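You operate a simulated robot arm through the tools that you are given. There is no shell and no other tool.

You run a simulated robot arm. Do the job below in one go: nothing can be reset, and whatever is moved stays where it is left.

TASK
Fit the gear that the cream card asks for on the gear stand.
Fine: old black gear in the orange tray, new one from the spares rack down on the shaft, red latch shut over it. Where these are worked on the way, their far stop is far enough and under half their travel is too little: red latch.

The check looks at the end state, three seconds after you hand in, the way a careful person would. Anything else that was tipped, shoved, dropped, spilled or broken makes it a failure.

THE ROBOT
A 7-joint arm with a two-finger parallel gripper on a trunk, on a base that drives. Base frame: it is fixed to the floor where the robot stands at the start and does not move with it; the origin is under the middle of the robot, x ahead of it, y to its left, z up. Lengths are in m, angles in degrees, forces in N, time in s.
With the tool pointing down near the work surface it reaches from about 0.3 to 0.88 m from the robot's upright axis, wherever it stands. Its first joint turns from -17.0 to 126.0 degrees. Places, roughly: black gear [-2.25, 2.5, 1]; gear [-1.75, 2.75, 1]; orange tray [-2.3, 2.7, 0.9]; red latch [-2.3, 2.6, 0.9]; shaft of the gear stand [-2.3, 2.5, 0.9]. Payload 1.57 kg.
Tool frame: the origin (TCP) lies between the finger pads and is the grasp point; the fingertips stand 0.03 m ahead of it; z points along the fingers, y is the line along which they close. The gripper opens to 0.08 m. The fingers are 0.017 m wide and 0.012 m thick; the gripper's body (0.04 by 0.082 m) begins 0.08 m behind the TCP.
Orientation is that of the tool frame in the base frame, as a unit quaternion [x, y, z, w]. With the fingers straight down and closing along the base's y, the tool's x points along the base's -x, its y along +y and its z along -z.

THE INTERFACE
- The arm moves only by the tool servo_tool. Its argument "moves" is a list of rows, each an object of numbers (a shift or turn left out is 0, a gripper value left out holds the last): "wx", "wy", "wz": the turn, a rotation vector about the base's x, y, z in units of 8 degrees (1.0 is 8 degrees); "x", "y", "z": the shift along the base's x, y, z in units of 25 mm (1.0 is 25 mm); "jaw": the opening, from 0 (shut) to 1 (fully open). In form: [{"wx": .., "wy": .., "wz": .., "x": .., "y": .., "z": .., "jaw": ..}, ...]. A call has 1 to 20 rows; each row shifts and turns the commanded pose from where the row before left it. A call with a number of a shift or a turn outside -1 to 1 is refused whole. A row lasts 0.2 s, in which the tool goes at most 0.05 m and 8.6 degrees; a call with a longer step from one row to the next is refused whole, and so is a gripper value outside its range. A pose out of reach is approached as far as the arm can. The call stops where the force on the tool passes 40 N (or 10 N more than at its start, if that is more) or the arm is blocked; 0.2 s more then pass. The fingers move at their own pace (about 0.045 m/s each) and stop on an object; they squeeze with about 29 N. The grip force told is the motor's: it shows also when the fingers shut on nothing. Time passes only in rows, and 0.2 s behind the last, so rows that do not move let the fingers close. The reply holds the time, the measured pose of the TCP, the force on the tool along the base axes, the opening and the grip force, in the units named above and with some noise, with the torque about the TCP (base axes, N m) and any sound that the robot's microphone picked up.
- Cameras (640 x 400 px; columns grow to the right, rows downward): "scene" is now at [0.0121, -0.2245, 1.2319]; the picture's right is [0.07, -1.00, 0.00], its down [-0.23, -0.02, -0.97] and it looks along [0.97, 0.06, -0.23] (base axes); focal length 276 px, centre (320, 200). "wrist" rides on the gripper at [0.072, -0.007, -0.122] in the tool frame; the picture's right is [0.09, 1.00, 0.00], its down [-0.84, 0.08, -0.54] and it looks along [-0.54, 0.05, 0.84] (tool axes); focal length 238 px, centre (320, 200). There is no depth. A picture from a camera that has moved, and an enlarged one, comes with that camera's place and axes in the base frame and with its lens.
- grab_frame(camera): a new picture of that camera. No time passes.
- raise_lower(by): slides the trunk up (or, below 0, down) by that many m; the arm and the scene camera ride with it, the base frame stays. It gives what a move gives, with no picture.
- drive_base(legs): drives the robot by 1 to 6 legs, each [ahead, left, turn to the left] in m, m and degrees, along the robot's own axes; the way and the turn of a leg run together, so that a leg with both is an arc; at most 1.5 m and 180 degrees a leg. The arm and the cameras ride along, it lands a little off, and it stops where it bumps. It gives what a move gives.
- aim_head(pan, tilt): turns the head with the scene camera to pan (to the left, within 109 degrees either way) and tilt (down, from -29 to 69), counted from straight ahead of the robot. It gives what a move gives.
- close_up(camera, box): a new picture of the part [left, top, right, bottom] of that camera's present view, enlarged. No time passes.
- sign_off(): hands the job in; it is judged then, once.

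Nothing tells you exact positions but the pictures and the camera data. Unless the task says otherwise, let go and move clear before handing in.

The tools are called by a JSON object that holds its "api" and its "payload". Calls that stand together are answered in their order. servo_tool: Moves the arm, as the interface text tells. Its arguments: {"type":"object","properties":{"moves":{"type":"array","items":{"type":"object","properties":{"wx":{"type":"number"},"wy":{"type":"number"},"wz":{"type":"number"},"x":{"type":"number"},"y":{"type":"number"},"z":{"type":"number"},"jaw":{"type":"number"}}}}},"required":["moves"]} The other tools are called the same way: raise_lower (by) slides the trunk up or down; drive_base (legs) drives the base; aim_head (pan, tilt) turns the head that bears the scene camera; grab_frame (camera) takes a picture; close_up (camera, box) takes an enlarged picture of a part of a camera's view; sign_off () hands the job in.

At the start:

```text
clock: 0.0
tcp_pos: [0.6846, 0.184, 1.1592]
orientation: [0.0, 1.0, 0.0, 0.0]
force: [-0.8, 0.1, 0.4]
ft_torque: [0.04, -0.07, -0.01]
width: 0.0802
gripper_force: 0.1
trunk travel left (down, up): [-0.575, 0.215]
robot x, y, heading: [-0.0008, -0.0001, 0.0]
head pan, tilt: [3.8, 13.3]
```

scene: 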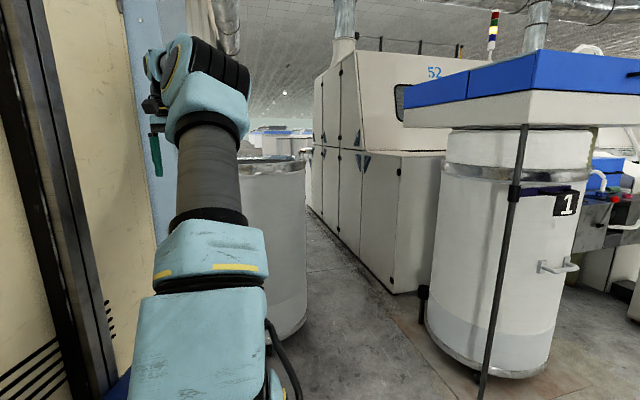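
wrist: 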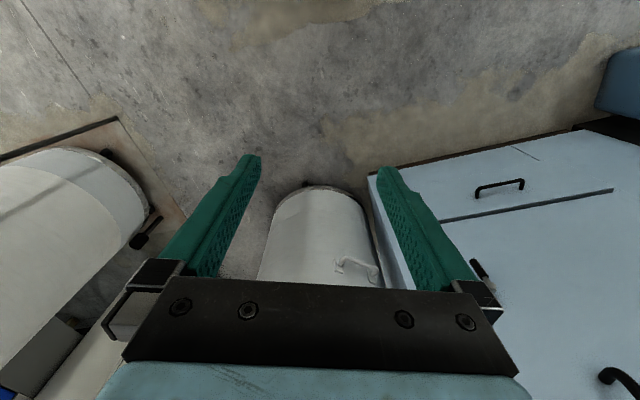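

I see an aisle between machines ahead; the gear stand should be behind me and to the left, around [-2.3, 2.6]. I'll turn the head to look that way first.

{"api": "aim_head", "payload": {"pan": 109, "tilt": 15}}

{"api": "grab_frame", "payload": {"camera": "scene"}}

{"api": "aim_head", "payload": {"pan": -109, "tilt": 15}}

{"api": "grab_frame", "payload": {"camera": "scene"}}

```text
clock: 1.8
tcp_pos: [0.6851, 0.1858, 1.16]
orientation: [0.0, 1.0, 0.001, 0.0]
force: [0.8, 0.2, 0.0]
ft_torque: [-0.01, 0.0, 0.02]
width: 0.0798
gripper_force: 0.0
trunk travel left (down, up): [-0.575, 0.215]
robot x, y, heading: [-0.001, -0.0006, 0.1]
head pan, tilt: [108.9, 15.0]
```

```text
taken
camera scene: at [-0.1112, -0.1423, 1.2291], right [0.95, 0.32, 0.0], down [0.08, -0.24, -0.97], along [-0.31, 0.91, -0.26], focal length 276 px, centre (320, 200)
```

scene: 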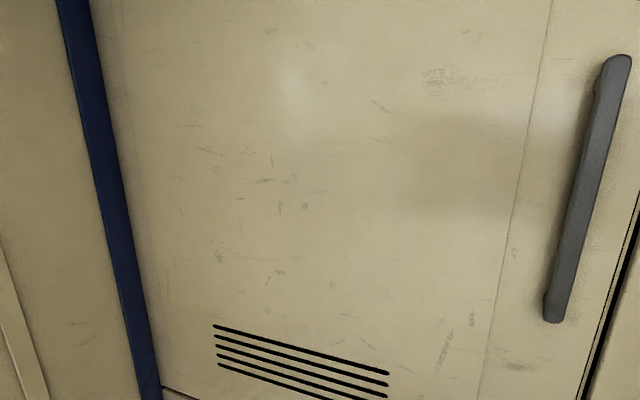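

```text
clock: 5.0
tcp_pos: [0.6851, 0.1853, 1.1603]
orientation: [0.0, 1.0, 0.001, 0.0]
force: [0.1, -0.1, 0.1]
ft_torque: [0.0, 0.03, 0.01]
width: 0.0798
gripper_force: 0.2
trunk travel left (down, up): [-0.575, 0.215]
robot x, y, heading: [0.0017, -0.0017, 0.2]
head pan, tilt: [-108.9, 15.0]
```

```text
taken
camera scene: at [-0.1112, -0.3191, 1.2291], right [-0.95, 0.32, 0.0], down [0.08, 0.24, -0.97], along [-0.31, -0.91, -0.26], focal length 276 px, centre (320, 200)
```

scene: 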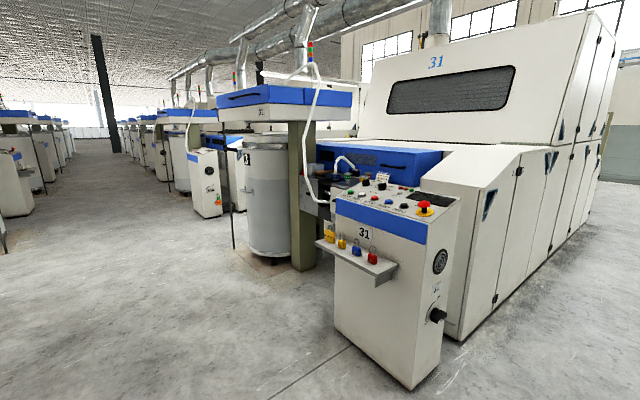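

The left side is blocked by a cream machine close by; the right and rear look open. I'll turn right in place so I can see behind me.

{"api": "drive_base", "payload": {"legs": [[0, 0, -90]]}}

{"api": "grab_frame", "payload": {"camera": "scene"}}

{"api": "aim_head", "payload": {"pan": -60, "tilt": 15}}

{"api": "grab_frame", "payload": {"camera": "scene"}}

```text
clock: 9.2
tcp_pos: [0.1852, -0.6858, 1.1589]
orientation: [0.707, 0.707, -0.001, 0.0]
force: [0.3, -0.2, 0.1]
ft_torque: [0.01, -0.03, 0.01]
width: 0.08
gripper_force: 0.0
trunk travel left (down, up): [-0.575, 0.215]
robot x, y, heading: [-0.0028, 0.0028, -90.1]
head pan, tilt: [-108.9, 15.0]
```

```text
taken
camera scene: at [-0.3195, 0.1094, 1.2291], right [0.32, 0.95, 0.0], down [0.24, -0.08, -0.97], along [-0.91, 0.31, -0.26], focal length 276 px, centre (320, 200)
```

scene: 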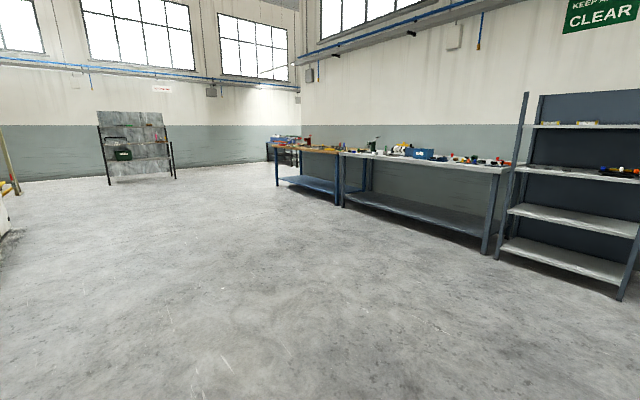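

```text
clock: 10.3
tcp_pos: [0.1863, -0.6858, 1.1582]
orientation: [0.707, 0.707, 0.0, 0.0]
force: [0.7, -0.7, -0.1]
ft_torque: [-0.01, -0.01, 0.0]
width: 0.0801
gripper_force: 0.1
trunk travel left (down, up): [-0.575, 0.215]
robot x, y, heading: [0.0017, -0.0019, -90.1]
head pan, tilt: [-60.0, 15.0]
```

```text
taken
camera scene: at [-0.312, 0.0326, 1.2291], right [-0.5, 0.87, 0.0], down [0.22, 0.13, -0.97], along [-0.84, -0.48, -0.26], focal length 276 px, centre (320, 200)
```

scene: 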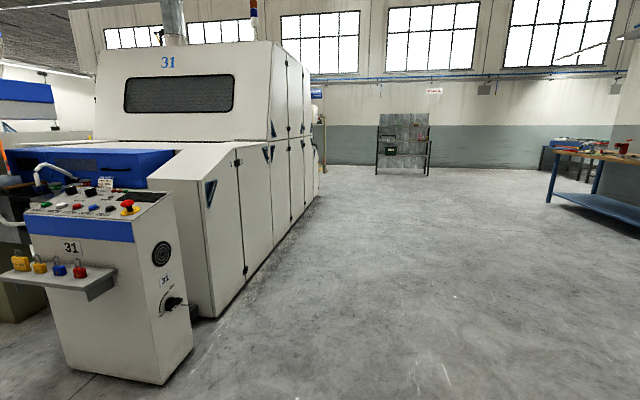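

I see a long white-topped workbench along the back wall; the gear stand area falls at its right end. I'll drive through the open floor to in front of it and look closer before approaching.

{"api": "drive_base", "payload": {"legs": [[0, 0, -90], [1.4, 0, 0], [0.5, 0, 0], [0, -0.7, 0]]}}

{"api": "aim_head", "payload": {"pan": -90, "tilt": 15}}

{"api": "grab_frame", "payload": {"camera": "scene"}}

```text
clock: 27.2
tcp_pos: [-2.5908, 0.5267, 1.1586]
orientation: [1.0, -0.001, 0.001, 0.0]
force: [-0.3, -1.0, -0.2]
ft_torque: [0.01, 0.04, 0.01]
width: 0.0802
gripper_force: 0.1
trunk travel left (down, up): [-0.575, 0.215]
robot x, y, heading: [-1.9035, 0.7121, 179.9]
head pan, tilt: [-60.0, 15.0]
```

```text
clock: 28.1
tcp_pos: [-2.5911, 0.5271, 1.1595]
orientation: [1.0, -0.002, 0.0, 0.0]
force: [-0.4, -0.3, 0.5]
ft_torque: [-0.01, -0.03, 0.02]
width: 0.0797
gripper_force: 0.0
trunk travel left (down, up): [-0.575, 0.215]
robot x, y, heading: [-1.9053, 0.7087, 179.8]
head pan, tilt: [-90.0, 15.0]
```

```text
taken
camera scene: at [-1.8256, 1.0329, 1.2291], right [1.0, 0.0, 0.0], down [0.0, -0.26, -0.97], along [0.0, 0.97, -0.26], focal length 276 px, centre (320, 200)
```

scene: 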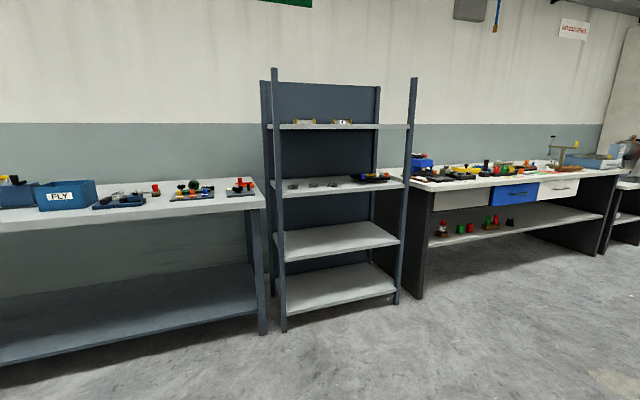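

The shelf unit at x about -2.05..-1.33 seems to hold the spares, and the gear stand is on the bench end left of it. Zooming in.

{"api": "close_up", "payload": {"camera": "scene", "box": [140, 160, 270, 220]}}

{"api": "close_up", "payload": {"camera": "scene", "box": [265, 100, 425, 200]}}

```text
4.92 times, centred on (205, 190) of scene
camera zoom: at [-1.8256, 1.0329, 1.2291], right [1.0, 0.0, 0.0], down [0.0, -0.26, -0.97], along [0.0, 0.97, -0.26], focal length 1360 px, centre (886, 249)
```

zoom: 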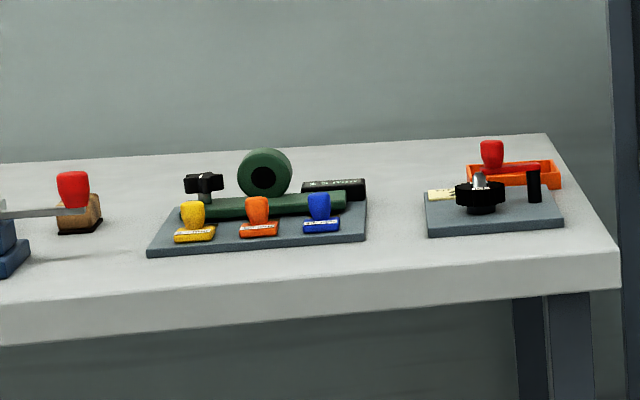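

```text
4.00 times, centred on (345, 150) of scene
camera zoom: at [-1.8256, 1.0329, 1.2291], right [1.0, 0.0, 0.0], down [0.0, -0.26, -0.97], along [0.0, 0.97, -0.26], focal length 1105 px, centre (220, 400)
```

zoom: 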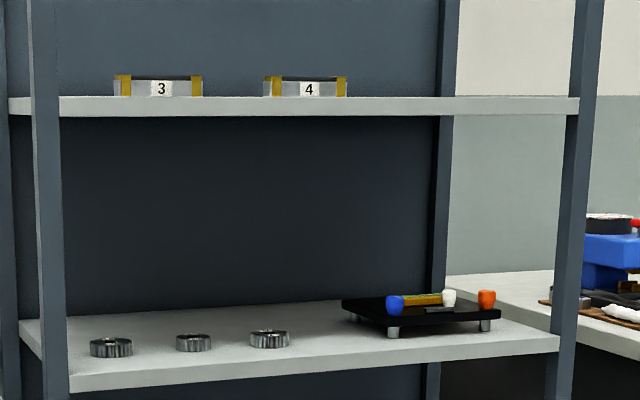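

The gear stand (black gear on shaft, red latch knob, cream card, orange tray) is on the right end of the bench, and three silver gears are on the shelf unit next to it. I'll turn to face the bench and come closer, then read the card.

{"api": "drive_base", "payload": {"legs": [[0, 0, -100], [0.5, 0, 0]]}}

{"api": "aim_head", "payload": {"pan": 20, "tilt": 25}}

{"api": "grab_frame", "payload": {"camera": "scene"}}

{"api": "grab_frame", "payload": {"camera": "wrist"}}

```text
clock: 35.3
tcp_pos: [-1.8882, 1.9116, 1.1594]
orientation: [-0.645, 0.765, 0.0, 0.0]
force: [-0.1, -0.3, -0.6]
ft_torque: [0.02, 0.0, 0.01]
width: 0.08
gripper_force: 0.0
trunk travel left (down, up): [-0.575, 0.215]
robot x, y, heading: [-1.8219, 1.2058, 80.5]
head pan, tilt: [-90.0, 15.0]
```

```text
clock: 37.1
tcp_pos: [-1.8887, 1.912, 1.1586]
orientation: [-0.645, 0.764, 0.0, 0.0]
force: [-0.6, 1.3, 0.1]
ft_torque: [-0.01, -0.02, 0.0]
width: 0.0799
gripper_force: 0.0
trunk travel left (down, up): [-0.575, 0.215]
robot x, y, heading: [-1.8171, 1.2067, 80.2]
head pan, tilt: [20.0, 25.0]
```

```text
taken
camera scene: at [-1.6256, 1.1777, 1.2129], right [0.98, 0.18, 0.0], down [0.08, -0.42, -0.91], along [-0.16, 0.89, -0.42], focal length 276 px, centre (320, 200)
```

scene: 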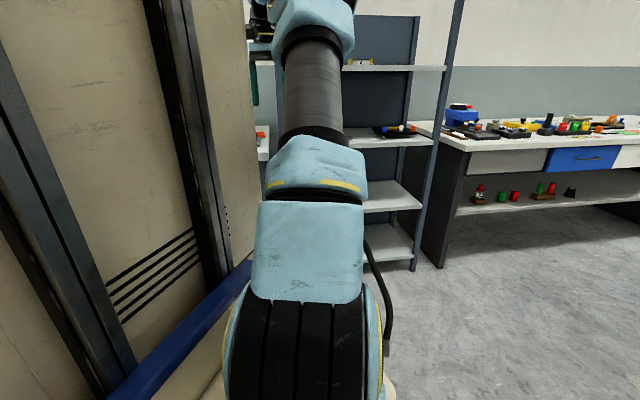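

```text
taken
camera wrist: at [-1.8938, 1.84, 1.2797], right [-1.0, 0.08, 0.0], down [0.06, 0.84, 0.54], along [0.04, 0.54, -0.84], focal length 238 px, centre (320, 200)
```

wrist: 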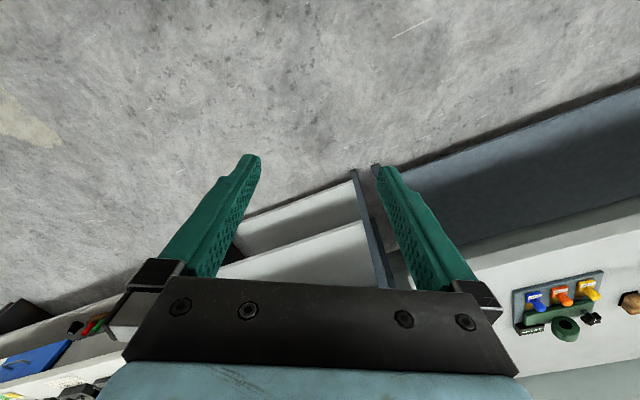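

The view to the left is blocked by a cream panel which looks the same as at the start, possibly part of the robot's own body. I'll pan to understand it before moving on.

{"api": "aim_head", "payload": {"pan": 60, "tilt": 30}}

{"api": "grab_frame", "payload": {"camera": "scene"}}

{"api": "aim_head", "payload": {"pan": 10, "tilt": 60}}

{"api": "grab_frame", "payload": {"camera": "scene"}}

```text
clock: 38.2
tcp_pos: [-1.889, 1.9111, 1.1587]
orientation: [-0.645, 0.764, 0.0, 0.0]
force: [0.2, -0.5, -0.1]
ft_torque: [-0.01, 0.0, -0.02]
width: 0.0801
gripper_force: 0.1
trunk travel left (down, up): [-0.575, 0.215]
robot x, y, heading: [-1.8218, 1.2026, 80.3]
head pan, tilt: [60.0, 30.0]
```

```text
taken
camera scene: at [-1.6788, 1.1449, 1.2049], right [0.64, 0.77, 0.0], down [0.38, -0.32, -0.87], along [-0.67, 0.55, -0.5], focal length 276 px, centre (320, 200)
```

scene: 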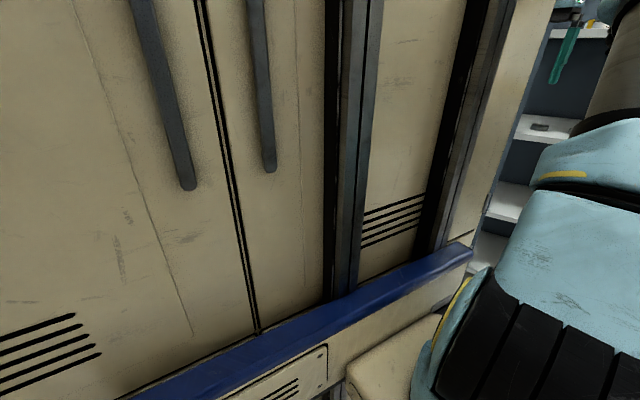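

```text
clock: 39.4
tcp_pos: [-1.8888, 1.9121, 1.1589]
orientation: [-0.645, 0.764, 0.0, 0.0]
force: [0.1, 0.1, -0.4]
ft_torque: [0.0, -0.02, -0.01]
width: 0.0797
gripper_force: 0.1
trunk travel left (down, up): [-0.575, 0.215]
robot x, y, heading: [-1.8199, 1.2048, 80.3]
head pan, tilt: [10.0, 60.0]
```

```text
taken
camera scene: at [-1.6096, 1.1537, 1.1628], right [1.0, 0.01, 0.0], down [0.01, -0.87, -0.5], along [0.0, 0.5, -0.87], focal length 276 px, centre (320, 200)
```

scene: 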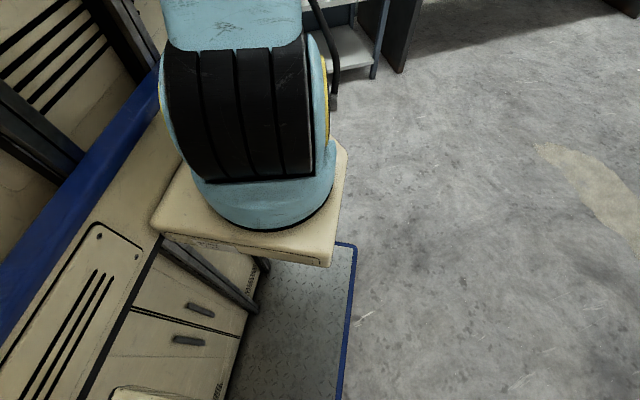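

The cream panel is the robot's own cabinet; the arm is mounted on a carriage at its front right. I'll test the arm's sideways range by shifting the tool to the right in free air, so I know where to park.

{"api": "servo_tool", "payload": {"moves": [{"x": 1, "y": -0.17}, {"x": 1, "y": -0.17}, {"x": 1, "y": -0.17}, {"x": 1, "y": -0.17}, {"x": 1, "y": -0.17}, {"x": 1, "y": -0.17}, {"x": 1, "y": -0.17}, {"x": 1, "y": -0.17}, {"x": 1, "y": -0.17}, {"x": 1, "y": -0.17}, {"x": 1, "y": -0.17}, {"x": 1, "y": -0.17}, {"x": 1, "y": -0.17}, {"x": 1, "y": -0.17}, {"x": 1, "y": -0.17}, {"x": 1, "y": -0.17}]}}

{"api": "aim_head", "payload": {"pan": -5, "tilt": 30}}

{"api": "grab_frame", "payload": {"camera": "scene"}}

```text
clock: 42.8
tcp_pos: [-1.4882, 1.846, 1.1586]
orientation: [-0.646, 0.764, 0.0, 0.0]
force: [-0.6, -0.8, 0.3]
ft_torque: [-0.01, -0.03, 0.03]
width: 0.08
gripper_force: 0.0
trunk travel left (down, up): [-0.575, 0.215]
robot x, y, heading: [-1.8216, 1.2067, 80.4]
head pan, tilt: [10.0, 60.0]
```

```text
clock: 43.8
tcp_pos: [-1.4884, 1.8452, 1.1597]
orientation: [-0.645, 0.764, 0.0, 0.0]
force: [-0.9, -0.5, 0.6]
ft_torque: [-0.03, -0.01, 0.01]
width: 0.0804
gripper_force: 0.1
trunk travel left (down, up): [-0.575, 0.215]
robot x, y, heading: [-1.8208, 1.2061, 80.2]
head pan, tilt: [-5.0, 30.0]
```

```text
taken
camera scene: at [-1.5863, 1.1745, 1.2048], right [0.97, -0.25, 0.0], down [-0.13, -0.48, -0.87], along [0.22, 0.84, -0.5], focal length 276 px, centre (320, 200)
```

scene: 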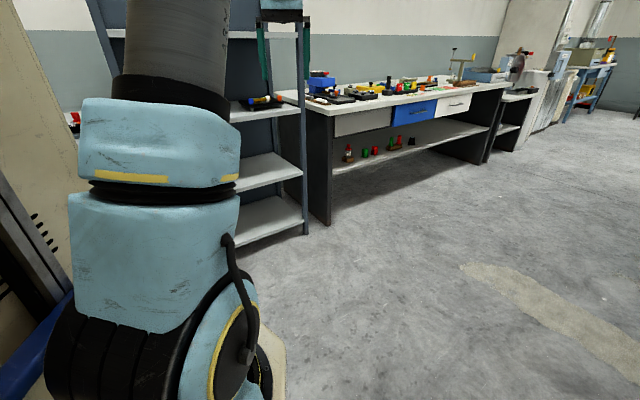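

The arm followed 0.4 m to the right. I'll go a bit further to settle where the joint limit is.

{"api": "servo_tool", "payload": {"moves": [{"x": 1, "y": -0.17}, {"x": 1, "y": -0.17}, {"x": 1, "y": -0.17}, {"x": 1, "y": -0.17}, {"x": 1, "y": -0.17}, {"x": 1, "y": -0.17}, {"x": 1, "y": -0.17}, {"x": 1, "y": -0.17}, {"x": 1, "y": -0.17}, {"x": 1, "y": -0.17}]}}

{"api": "grab_frame", "payload": {"camera": "scene"}}

```text
clock: 46.0
tcp_pos: [-1.2386, 1.8012, 1.16]
orientation: [-0.645, 0.764, 0.0, 0.0]
force: [-0.8, 0.3, 0.1]
ft_torque: [0.0, 0.0, 0.03]
width: 0.08
gripper_force: 0.0
trunk travel left (down, up): [-0.575, 0.215]
robot x, y, heading: [-1.8279, 1.2063, 80.2]
head pan, tilt: [-5.0, 30.0]
```

```text
taken
camera scene: at [-1.5865, 1.1745, 1.2049], right [0.97, -0.25, 0.0], down [-0.13, -0.48, -0.87], along [0.22, 0.84, -0.5], focal length 276 px, centre (320, 200)
```

scene: 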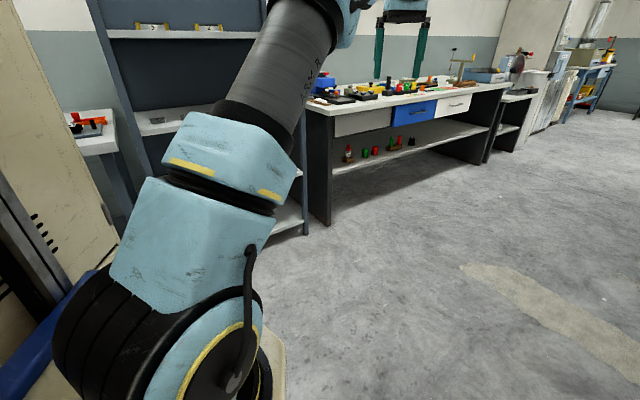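

The arm works freely to the right-front. I'll pull the tool in, square up to the bench, sidestep left and come closer so the stand and shelf both lie in the right-front sector.

{"api": "servo_tool", "payload": {"moves": [{"x": -0.3, "y": -1}, {"x": -0.3, "y": -1}, {"x": -0.3, "y": -1}, {"x": -0.3, "y": -1}, {"x": -0.3, "y": -1}, {"x": -0.3, "y": -1}, {"x": -0.3, "y": -1}, {"x": -0.3, "y": -1}]}}

{"api": "drive_base", "payload": {"legs": [[0, 0, 9.7], [0, 0.47, 0], [0.35, 0, 0]]}}

{"api": "aim_head", "payload": {"pan": 10, "tilt": 25}}

{"api": "grab_frame", "payload": {"camera": "scene"}}

```text
clock: 47.8
tcp_pos: [-1.2981, 1.6027, 1.1576]
orientation: [-0.645, 0.764, 0.0, 0.0]
force: [0.0, 0.5, -0.4]
ft_torque: [-0.04, 0.0, -0.03]
width: 0.0801
gripper_force: 0.1
trunk travel left (down, up): [-0.575, 0.215]
robot x, y, heading: [-1.8193, 1.2052, 80.4]
head pan, tilt: [-5.0, 30.0]
```

```text
clock: 53.1
tcp_pos: [-1.8454, 2.0337, 1.1584]
orientation: [0.707, -0.707, 0.0, 0.0]
force: [0.4, 0.1, 0.0]
ft_torque: [0.01, -0.02, 0.02]
width: 0.0804
gripper_force: 0.1
trunk travel left (down, up): [-0.575, 0.215]
robot x, y, heading: [-2.2941, 1.5521, 90.0]
head pan, tilt: [-5.0, 30.0]
```

```text
clock: 53.9
tcp_pos: [-1.847, 2.0332, 1.1588]
orientation: [0.707, -0.707, 0.0, 0.0]
force: [-0.2, 0.2, 0.4]
ft_torque: [-0.03, 0.0, 0.0]
width: 0.0799
gripper_force: 0.0
trunk travel left (down, up): [-0.575, 0.215]
robot x, y, heading: [-2.2954, 1.5538, 90.0]
head pan, tilt: [10.0, 25.0]
```

```text
taken
camera scene: at [-2.0803, 1.563, 1.2128], right [0.98, 0.18, 0.0], down [0.07, -0.42, -0.91], along [-0.16, 0.89, -0.42], focal length 276 px, centre (320, 200)
```

scene: 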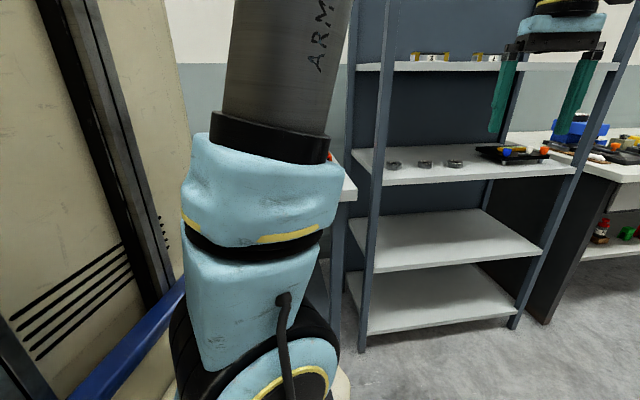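

The arm blocks the head camera's view of the stand, so I'll use the wrist camera: moving the tool up and left to in front of the stand.

{"api": "servo_tool", "payload": {"moves": [{"x": -1, "y": 0.3, "z": 0.4}, {"x": -1, "y": 0.3, "z": 0.4}, {"x": -1, "y": 0.3, "z": 0.4}, {"x": -1, "y": 0.3, "z": 0.4}, {"x": -1, "y": 0.3, "z": 0.4}, {"x": -1, "y": 0.3, "z": 0.4}, {"x": -1, "y": 0.3, "z": 0.4}, {"x": -1, "y": 0.3, "z": 0.4}, {"x": -1, "y": 0.3, "z": 0.4}, {"x": -1, "y": 0.3, "z": 0.4}, {"x": -1, "y": 0.3}, {"x": -1, "y": 0.3}, {"x": -1, "y": 0.3}, {"x": -1, "y": 0.3}, {"x": -1, "y": 0.3}, {"x": -1, "y": 0.3}]}}

{"api": "grab_frame", "payload": {"camera": "wrist"}}

{"api": "grab_frame", "payload": {"camera": "scene"}}

```text
clock: 57.3
tcp_pos: [-2.2477, 2.1533, 1.258]
orientation: [0.708, -0.707, 0.0, 0.0]
force: [0.9, -0.6, 0.6]
ft_torque: [0.02, 0.03, 0.04]
width: 0.0802
gripper_force: 0.1
trunk travel left (down, up): [-0.575, 0.215]
robot x, y, heading: [-2.293, 1.5497, 90.1]
head pan, tilt: [10.0, 25.0]
```

```text
taken
camera wrist: at [-2.2401, 2.0808, 1.3794], right [-1.0, -0.09, 0.0], down [-0.08, 0.84, 0.54], along [-0.05, 0.54, -0.84], focal length 238 px, centre (320, 200)
```

wrist: 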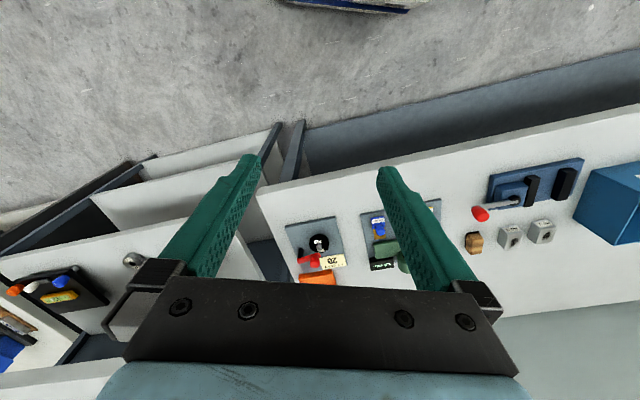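

```text
taken
camera scene: at [-2.0802, 1.5628, 1.2128], right [0.98, 0.18, 0.0], down [0.07, -0.42, -0.91], along [-0.16, 0.89, -0.42], focal length 276 px, centre (320, 200)
```

scene: 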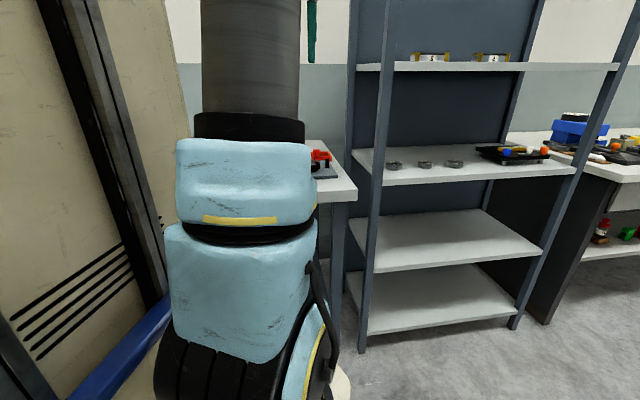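

{"api": "close_up", "payload": {"camera": "wrist", "box": [270, 200, 390, 290]}}

{"api": "close_up", "payload": {"camera": "scene", "box": [350, 40, 560, 190]}}

```text
4.44 times, centred on (330, 245) of wrist
camera zoom: at [-2.2401, 2.0808, 1.3794], right [-1.0, -0.09, 0.0], down [-0.08, 0.84, 0.54], along [-0.05, 0.54, -0.84], focal length 1059 px, centre (276, 0)
```

zoom: 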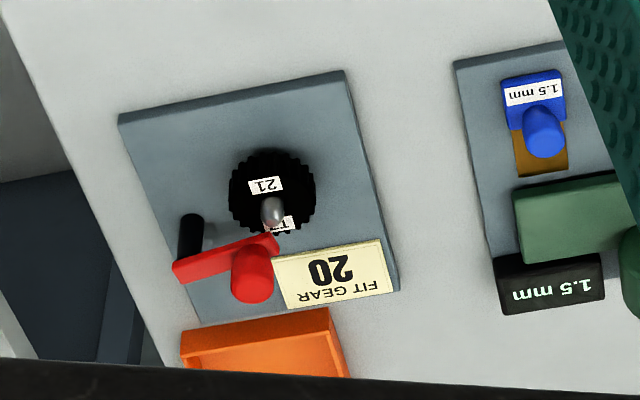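

```text
2.67 times, centred on (455, 115) of scene
camera zoom: at [-2.0802, 1.5628, 1.2128], right [0.98, 0.18, 0.0], down [0.07, -0.42, -0.91], along [-0.16, 0.89, -0.42], focal length 736 px, centre (-40, 427)
```

zoom: 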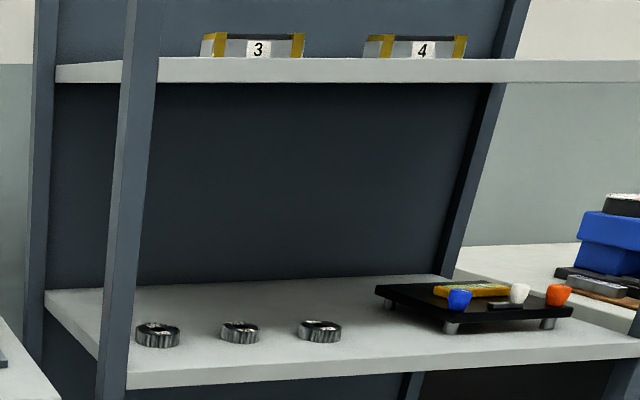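

The card reads "FIT GEAR 20" and the black gear is labelled 21. I'll drive 0.2 m closer and lower the wrist camera to study the latch and shaft.

{"api": "drive_base", "payload": {"legs": [[0.2, 0, 0]]}}

{"api": "servo_tool", "payload": {"moves": [{"y": -0.5, "z": -1}, {"y": -0.5, "z": -1}, {"y": -0.5, "z": -1}, {"y": -0.5, "z": -1}]}}

{"api": "grab_frame", "payload": {"camera": "wrist"}}

{"api": "aim_head", "payload": {"pan": 0, "tilt": 25}}

{"api": "grab_frame", "payload": {"camera": "scene"}}

```text
clock: 58.9
tcp_pos: [-2.2475, 2.3542, 1.2581]
orientation: [0.708, -0.706, -0.001, -0.001]
force: [0.2, -0.4, -0.2]
ft_torque: [0.02, -0.01, 0.02]
width: 0.0797
gripper_force: 0.0
trunk travel left (down, up): [-0.575, 0.215]
robot x, y, heading: [-2.2937, 1.7513, 90.1]
head pan, tilt: [10.0, 25.0]
```

```text
clock: 59.9
tcp_pos: [-2.2484, 2.3022, 1.157]
orientation: [0.708, -0.706, 0.0, 0.001]
force: [-0.3, -0.7, -0.1]
ft_torque: [-0.02, 0.0, -0.02]
width: 0.0801
gripper_force: 0.1
trunk travel left (down, up): [-0.575, 0.215]
robot x, y, heading: [-2.2908, 1.7541, 90.1]
head pan, tilt: [10.0, 25.0]
```

```text
taken
camera wrist: at [-2.2406, 2.2308, 1.2784], right [-1.0, -0.09, 0.0], down [-0.08, 0.84, 0.54], along [-0.05, 0.54, -0.84], focal length 238 px, centre (320, 200)
```

wrist: 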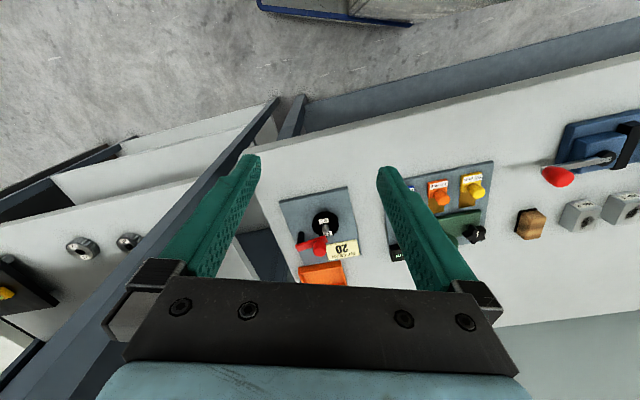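

```text
clock: 60.6
tcp_pos: [-2.2479, 2.3021, 1.157]
orientation: [0.708, -0.706, 0.0, 0.0]
force: [-0.2, 0.7, 0.1]
ft_torque: [0.0, -0.01, -0.01]
width: 0.0798
gripper_force: 0.1
trunk travel left (down, up): [-0.575, 0.215]
robot x, y, heading: [-2.2929, 1.7509, 90.0]
head pan, tilt: [0.0, 25.0]
```

```text
taken
camera scene: at [-2.0649, 1.7648, 1.2129], right [1.0, 0.0, 0.0], down [0.0, -0.42, -0.91], along [0.0, 0.91, -0.42], focal length 276 px, centre (320, 200)
```

scene: 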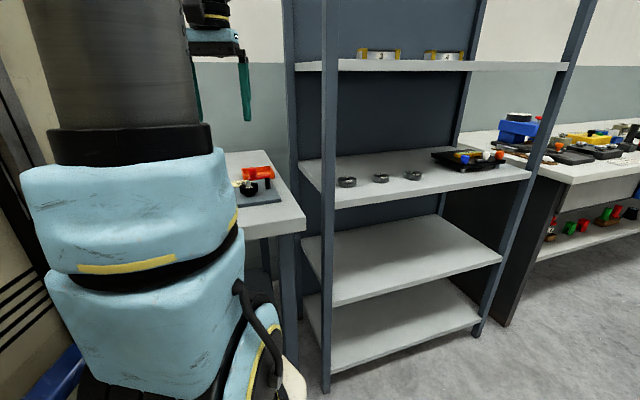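

{"api": "close_up", "payload": {"camera": "wrist", "box": [275, 180, 375, 290]}}

{"api": "close_up", "payload": {"camera": "scene", "box": [220, 150, 310, 215]}}

{"api": "close_up", "payload": {"camera": "scene", "box": [290, 130, 440, 215]}}

{"api": "close_up", "payload": {"camera": "wrist", "box": [40, 215, 160, 290]}}

```text
3.64 times, centred on (325, 235) of wrist
camera zoom: at [-2.2408, 2.2308, 1.2789], right [-1.0, -0.09, 0.0], down [-0.08, 0.84, 0.54], along [-0.05, 0.54, -0.84], focal length 867 px, centre (302, 73)
```

zoom: 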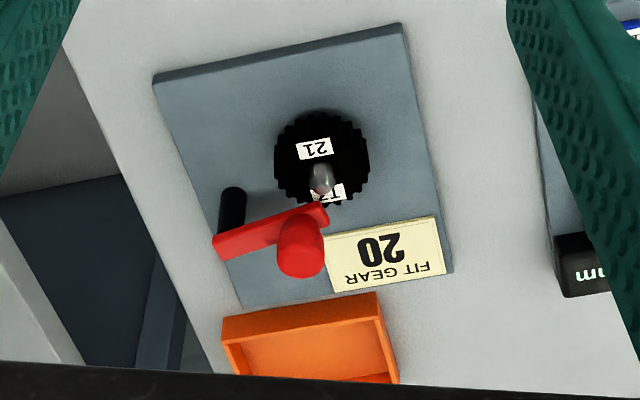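

```text
6.15 times, centred on (265, 182) of scene
camera zoom: at [-2.0649, 1.7648, 1.2129], right [1.0, 0.0, 0.0], down [0.0, -0.42, -0.91], along [0.0, 0.91, -0.42], focal length 1700 px, centre (658, 308)
```

zoom: 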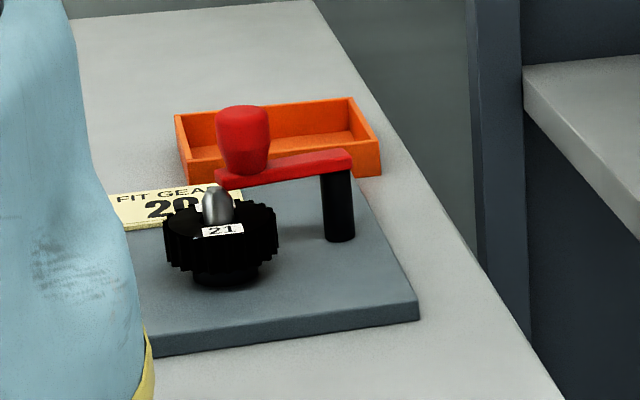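

```text
4.27 times, centred on (365, 172) of scene
camera zoom: at [-2.0649, 1.7648, 1.2129], right [1.0, 0.0, 0.0], down [0.0, -0.42, -0.91], along [0.0, 0.91, -0.42], focal length 1178 px, centre (128, 317)
```

zoom: 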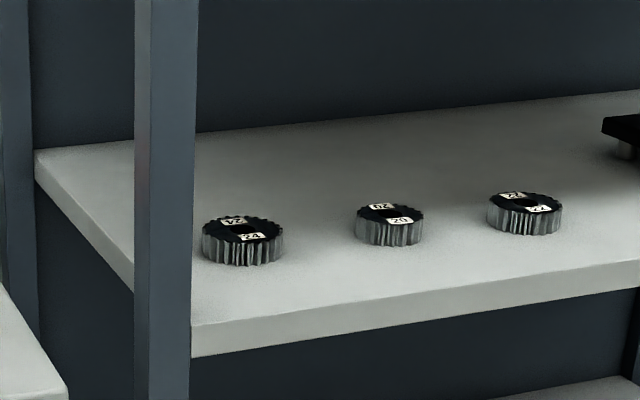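

```text
5.33 times, centred on (100, 252) of wrist
camera zoom: at [-2.2408, 2.2308, 1.2789], right [-1.0, -0.09, 0.0], down [-0.08, 0.84, 0.54], along [-0.05, 0.54, -0.84], focal length 1271 px, centre (1493, -80)
```

zoom: 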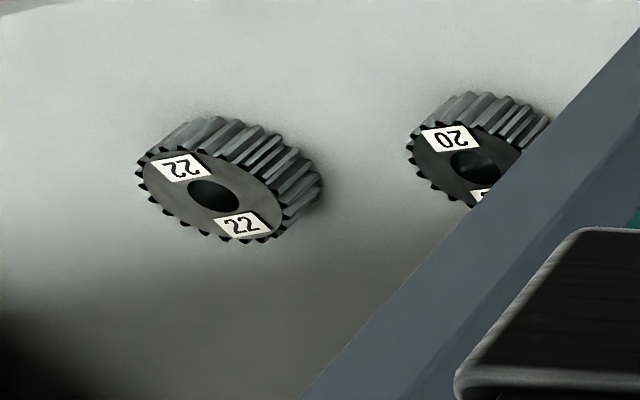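

Gear 20 is the middle silver gear on the shelf. The latch looks like a red bar on a black post pivot, next to the shaft; I'll zoom in more to judge its present state.

{"api": "close_up", "payload": {"camera": "scene", "box": [238, 160, 286, 196]}}

{"api": "close_up", "payload": {"camera": "wrist", "box": [295, 205, 355, 265]}}

```text
11.11 times, centred on (262, 178) of scene
camera zoom: at [-2.0649, 1.7648, 1.2129], right [1.0, 0.0, 0.0], down [0.0, -0.42, -0.91], along [0.0, 0.91, -0.42], focal length 3068 px, centre (964, 444)
```

zoom: 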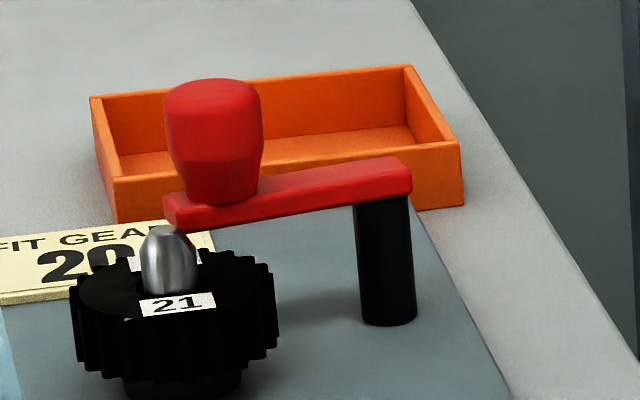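

```text
6.67 times, centred on (325, 235) of wrist
camera zoom: at [-2.2408, 2.2308, 1.2789], right [-1.0, -0.09, 0.0], down [-0.08, 0.84, 0.54], along [-0.05, 0.54, -0.84], focal length 1589 px, centre (287, -33)
```

zoom: 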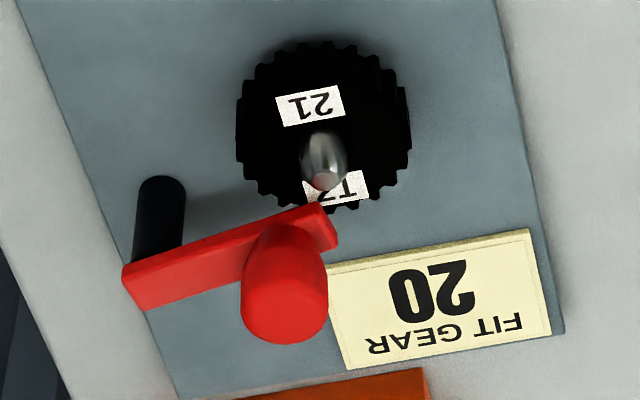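

The latch bar pivots on the post at about (-2.231, 2.586), its knob is at (-2.270, 2.562), top z 0.949, and the shaft is at (-2.279, 2.536); the latch is currently shut against the shaft over the gear. I'll move above the knob with the jaws open.

{"api": "servo_tool", "payload": {"moves": [{"x": -0.08, "y": 0.945, "z": -0.36}, {"x": -0.08, "y": 0.945, "z": -0.36}, {"x": -0.08, "y": 0.945, "z": -0.36}, {"x": -0.08, "y": 0.945, "z": -0.36}, {"x": -0.08, "y": 0.945, "z": -0.36}, {"x": -0.08, "y": 0.945, "z": -0.36}, {"x": -0.08, "y": 0.945, "z": -0.36}, {"x": -0.08, "y": 0.945, "z": -0.36}, {"x": -0.08, "y": 0.945, "z": -0.36}, {"x": -0.08, "y": 0.945, "z": -0.36}, {"x": -0.08, "y": 0.945, "z": -0.36}]}}

{"api": "grab_frame", "payload": {"camera": "wrist"}}

{"api": "grab_frame", "payload": {"camera": "scene"}}

{"api": "close_up", "payload": {"camera": "scene", "box": [220, 125, 300, 200]}}

```text
clock: 63.0
tcp_pos: [-2.2693, 2.5639, 1.061]
orientation: [0.708, -0.706, 0.0, 0.0]
force: [-0.7, -0.5, -0.5]
ft_torque: [0.03, -0.02, 0.0]
width: 0.0801
gripper_force: 0.1
trunk travel left (down, up): [-0.575, 0.215]
robot x, y, heading: [-2.2906, 1.7516, 90.1]
head pan, tilt: [0.0, 25.0]
```

```text
taken
camera wrist: at [-2.2626, 2.4912, 1.1813], right [-1.0, -0.09, 0.0], down [-0.08, 0.84, 0.54], along [-0.05, 0.54, -0.84], focal length 238 px, centre (320, 200)
```

wrist: 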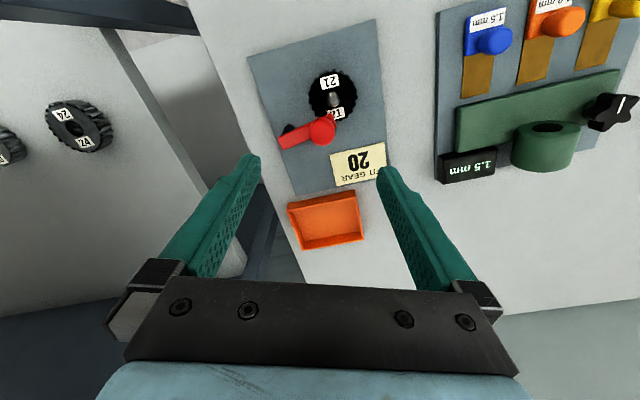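

```text
taken
camera scene: at [-2.0648, 1.7645, 1.2129], right [1.0, 0.0, 0.0], down [0.0, -0.42, -0.91], along [0.0, 0.91, -0.42], focal length 276 px, centre (320, 200)
```

scene: 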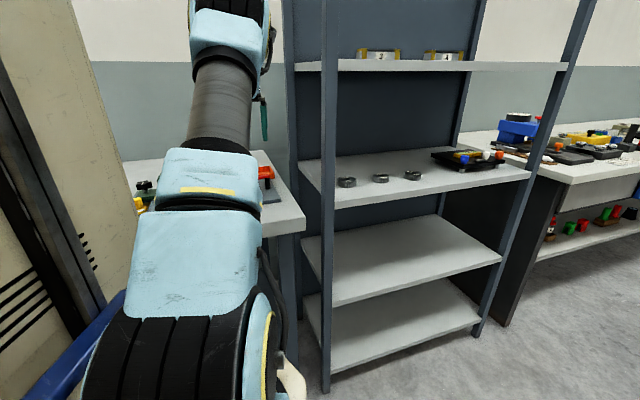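

```text
5.33 times, centred on (260, 162) of scene
camera zoom: at [-2.0648, 1.7645, 1.2129], right [1.0, 0.0, 0.0], down [0.0, -0.42, -0.91], along [0.0, 0.91, -0.42], focal length 1473 px, centre (640, 400)
```

zoom: 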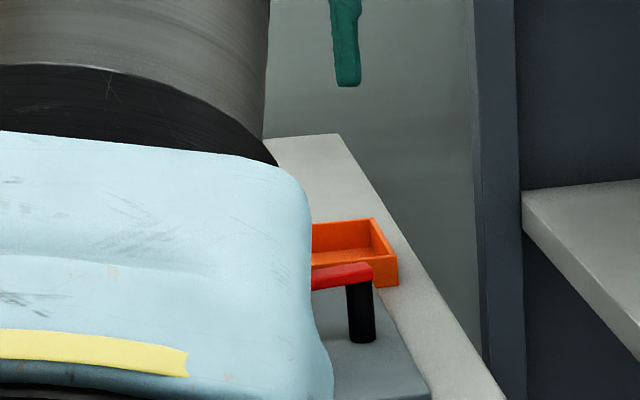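

The knob sits exactly under the tool centre. I'll descend to grasp the knob (tips about z 0.932, just above the bar).

{"api": "servo_tool", "payload": {"moves": [{"z": -0.8}, {"z": -0.8}, {"z": -0.8}, {"z": -0.8}, {"z": -0.76}, {}]}}

{"api": "grab_frame", "payload": {"camera": "wrist"}}

```text
clock: 64.4
tcp_pos: [-2.2697, 2.5628, 0.9604]
orientation: [0.708, -0.707, 0.0, 0.001]
force: [0.3, -0.1, -1.1]
ft_torque: [0.0, 0.02, 0.0]
width: 0.08
gripper_force: 0.1
trunk travel left (down, up): [-0.575, 0.215]
robot x, y, heading: [-2.2929, 1.7497, 90.1]
head pan, tilt: [0.0, 25.0]
```

```text
taken
camera wrist: at [-2.2627, 2.4913, 1.0816], right [-1.0, -0.09, 0.0], down [-0.08, 0.84, 0.54], along [-0.05, 0.54, -0.84], focal length 238 px, centre (320, 200)
```

wrist: 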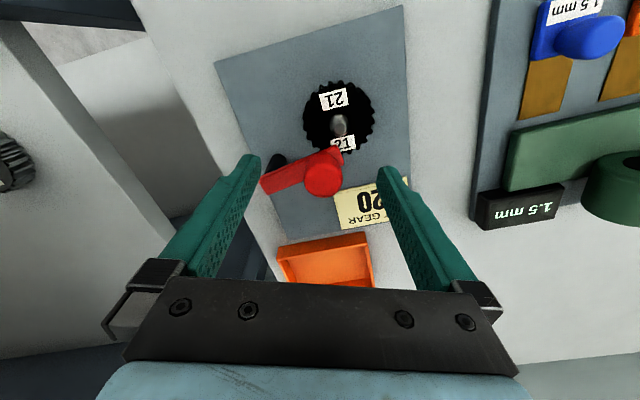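

The knob is centred between the fingertips. Closing on it.

{"api": "servo_tool", "payload": {"moves": [{"jaw": 0}, {"jaw": 0}, {"jaw": 0}, {"jaw": 0}, {"jaw": 0}]}}

{"api": "close_up", "payload": {"camera": "wrist", "box": [220, 60, 420, 260]}}

```text
clock: 65.6
tcp_pos: [-2.2721, 2.5622, 0.9608]
orientation: [0.709, -0.706, -0.001, 0.001]
force: [-11.5, 0.6, -1.1]
ft_torque: [0.28, 0.3, 0.09]
width: 0.0255
gripper_force: 29.9
trunk travel left (down, up): [-0.575, 0.215]
robot x, y, heading: [-2.2946, 1.7551, 90.0]
head pan, tilt: [0.0, 25.0]
```

```text
2.00 times, centred on (320, 160) of wrist
camera zoom: at [-2.2645, 2.4912, 1.0818], right [-1.0, -0.1, 0.0], down [-0.08, 0.84, 0.54], along [-0.05, 0.54, -0.84], focal length 477 px, centre (320, 280)
```

zoom: 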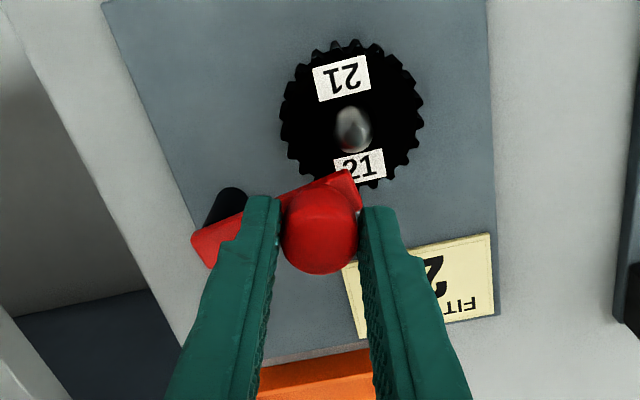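

Firm grip on the knob (25 mm wide). Now I'll swing it clockwise about the post, away from the shaft, turning the tool along with it, and watch the forces.

{"api": "servo_tool", "payload": {"moves": [{"x": -0.2, "y": 0.24, "wz": -1}, {"x": -0.084, "y": 0.252, "wz": -1}, {"x": -0.048, "y": 0.26, "wz": -1}]}}

{"api": "close_up", "payload": {"camera": "wrist", "box": [220, 60, 420, 260]}}

```text
clock: 66.4
tcp_pos: [-2.2788, 2.5807, 0.9613]
orientation: [-0.545, 0.839, -0.001, 0.0]
force: [-8.2, -6.8, -0.7]
ft_torque: [-0.91, 0.45, -0.24]
width: 0.0258
gripper_force: 36.9
trunk travel left (down, up): [-0.575, 0.215]
robot x, y, heading: [-2.2907, 1.7537, 90.2]
head pan, tilt: [0.0, 25.0]
```

```text
2.00 times, centred on (320, 160) of wrist
camera zoom: at [-2.301, 2.5133, 1.0819], right [-0.95, 0.32, 0.0], down [0.27, 0.8, 0.54], along [0.17, 0.51, -0.84], focal length 477 px, centre (320, 280)
```

zoom: 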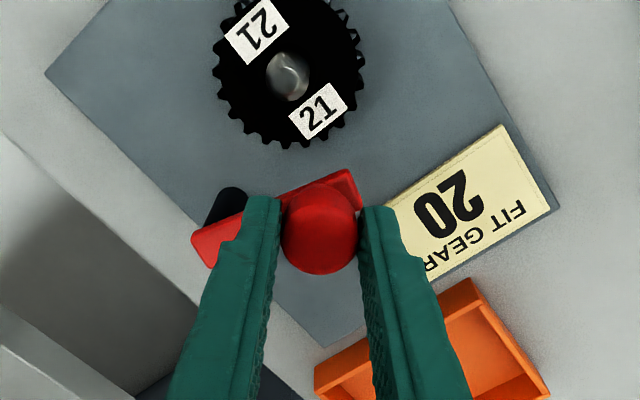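

The latch is swinging freely. Continuing along the arc.

{"api": "servo_tool", "payload": {"moves": [{"x": -0.05, "y": 0.264, "wz": -1}, {"x": 0.02, "y": 0.264, "wz": -1}, {"x": 0.06, "y": 0.256, "wz": -1}, {"x": 0.1, "y": 0.248, "wz": -1}]}}

{"api": "close_up", "payload": {"camera": "wrist", "box": [220, 60, 420, 260]}}

```text
clock: 67.4
tcp_pos: [-2.2735, 2.6069, 0.9608]
orientation: [-0.293, 0.956, -0.001, 0.001]
force: [1.0, -7.1, 4.1]
ft_torque: [-0.26, -0.12, -0.24]
width: 0.0257
gripper_force: 37.1
trunk travel left (down, up): [-0.575, 0.215]
robot x, y, heading: [-2.2929, 1.7534, 90.1]
head pan, tilt: [0.0, 25.0]
```

```text
2.00 times, centred on (320, 160) of wrist
camera zoom: at [-2.3292, 2.5617, 1.0817], right [-0.63, 0.77, 0.0], down [0.65, 0.53, 0.54], along [0.42, 0.34, -0.84], focal length 477 px, centre (320, 280)
```

zoom: 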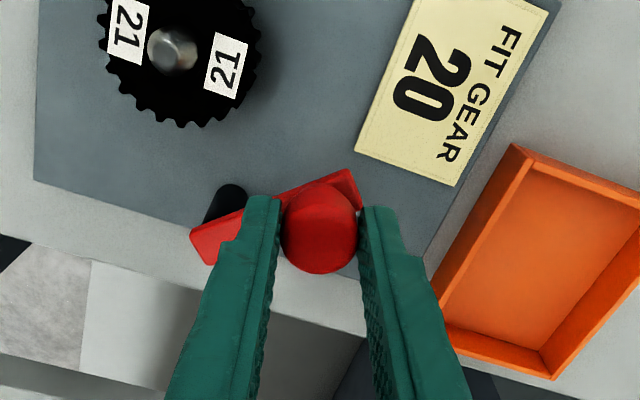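

Rotated about 56 degrees with low force. Continuing toward the far stop.

{"api": "servo_tool", "payload": {"moves": [{"x": 0.132, "y": 0.232, "wz": -1}, {"x": 0.16, "y": 0.208, "wz": -1}, {"x": 0.192, "y": 0.184, "wz": -1}, {"x": 0.212, "y": 0.16, "wz": -1}]}}

{"api": "close_up", "payload": {"camera": "wrist", "box": [220, 60, 420, 260]}}

```text
clock: 68.4
tcp_pos: [-2.2562, 2.6258, 0.9605]
orientation: [-0.018, 1.0, 0.0, 0.0]
force: [5.5, -21.1, 7.0]
ft_torque: [-0.54, -0.39, -0.2]
width: 0.0258
gripper_force: 37.0
trunk travel left (down, up): [-0.575, 0.215]
robot x, y, heading: [-2.2921, 1.7505, 90.1]
head pan, tilt: [0.0, 25.0]
```

```text
2.00 times, centred on (320, 160) of wrist
camera zoom: at [-2.3275, 2.617, 1.0817], right [-0.13, 0.99, 0.0], down [0.83, 0.11, 0.54], along [0.54, 0.07, -0.84], focal length 477 px, centre (320, 280)
```

zoom: 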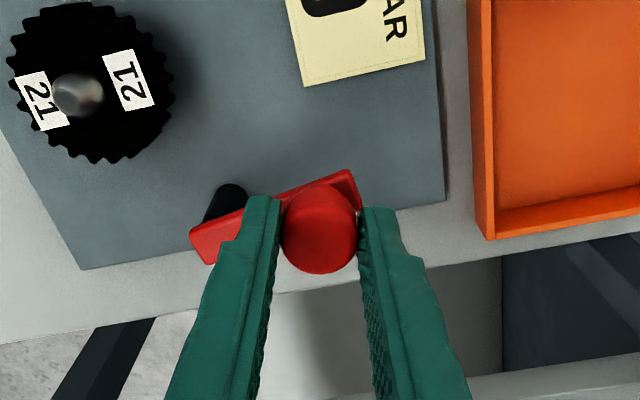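

About 88 degrees rotated; force is mostly radial, no stop yet. Going on a little to find the far stop.

{"api": "servo_tool", "payload": {"moves": [{"x": 0.25, "y": 0.07, "wz": -1}, {"x": 0.25, "y": 0.08, "wz": -1}, {"x": 0.258, "y": 0.056, "wz": -1}]}}

{"api": "close_up", "payload": {"camera": "wrist", "box": [220, 60, 420, 260]}}

```text
clock: 69.2
tcp_pos: [-2.2464, 2.6286, 0.9606]
orientation: [0.18, 0.984, -0.004, -0.004]
force: [-3.0, -12.8, 5.8]
ft_torque: [-0.17, -0.39, -0.22]
width: 0.0253
gripper_force: 36.7
trunk travel left (down, up): [-0.575, 0.215]
robot x, y, heading: [-2.2939, 1.7523, 90.0]
head pan, tilt: [0.0, 25.0]
stopped in row 3: the force on the tool passed its limit at 42 N (the readings are from after the stop); the commanded pose is now the measured one
```

```text
2.00 times, centred on (320, 160) of wrist
camera zoom: at [-2.3146, 2.6492, 1.082], right [0.27, 0.96, -0.01], down [0.81, -0.22, 0.54], along [0.52, -0.15, -0.84], focal length 477 px, centre (320, 280)
```

zoom: 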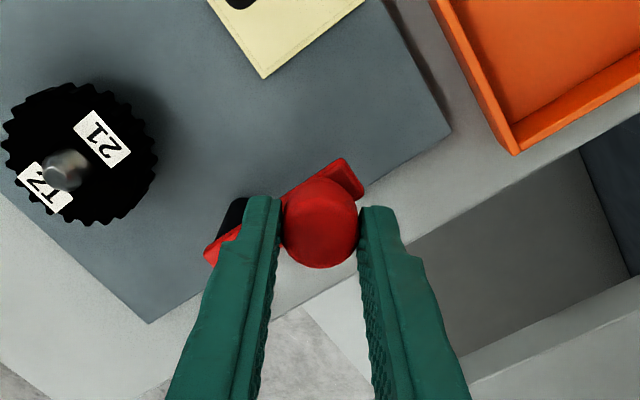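

The latch has reached its far stop (about 100 degrees). Releasing the knob and lifting clear.

{"api": "servo_tool", "payload": {"moves": [{"jaw": 0.8}, {"jaw": 0.8}, {"jaw": 0.8}, {"jaw": 0.8}, {"z": 0.8}, {"z": 0.8}, {"z": 0.8}, {"z": 0.8}, {"z": 0.5}]}}

{"api": "grab_frame", "payload": {"camera": "wrist"}}

```text
clock: 71.2
tcp_pos: [-2.2445, 2.6178, 1.0465]
orientation: [0.181, 0.984, -0.004, -0.003]
force: [-0.2, 0.2, 0.5]
ft_torque: [-0.01, 0.0, -0.02]
width: 0.064
gripper_force: 0.0
out of reach, approached as far as the arm can: row 8, 9
trunk travel left (down, up): [-0.575, 0.215]
robot x, y, heading: [-2.2925, 1.7509, 90.2]
head pan, tilt: [0.0, 25.0]
```

```text
taken
camera wrist: at [-2.3134, 2.6385, 1.1689], right [0.27, 0.96, -0.01], down [0.81, -0.22, 0.54], along [0.52, -0.15, -0.84], focal length 238 px, centre (320, 200)
```

wrist: 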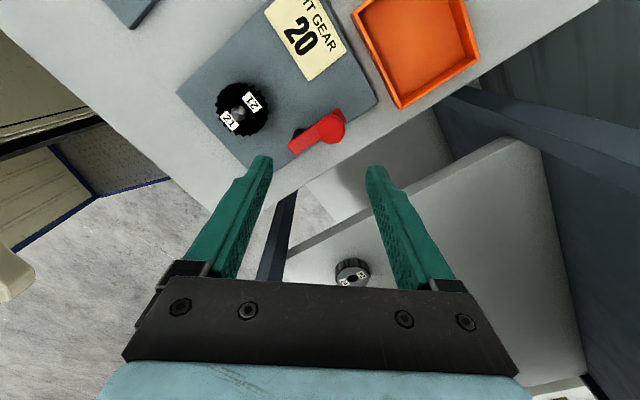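

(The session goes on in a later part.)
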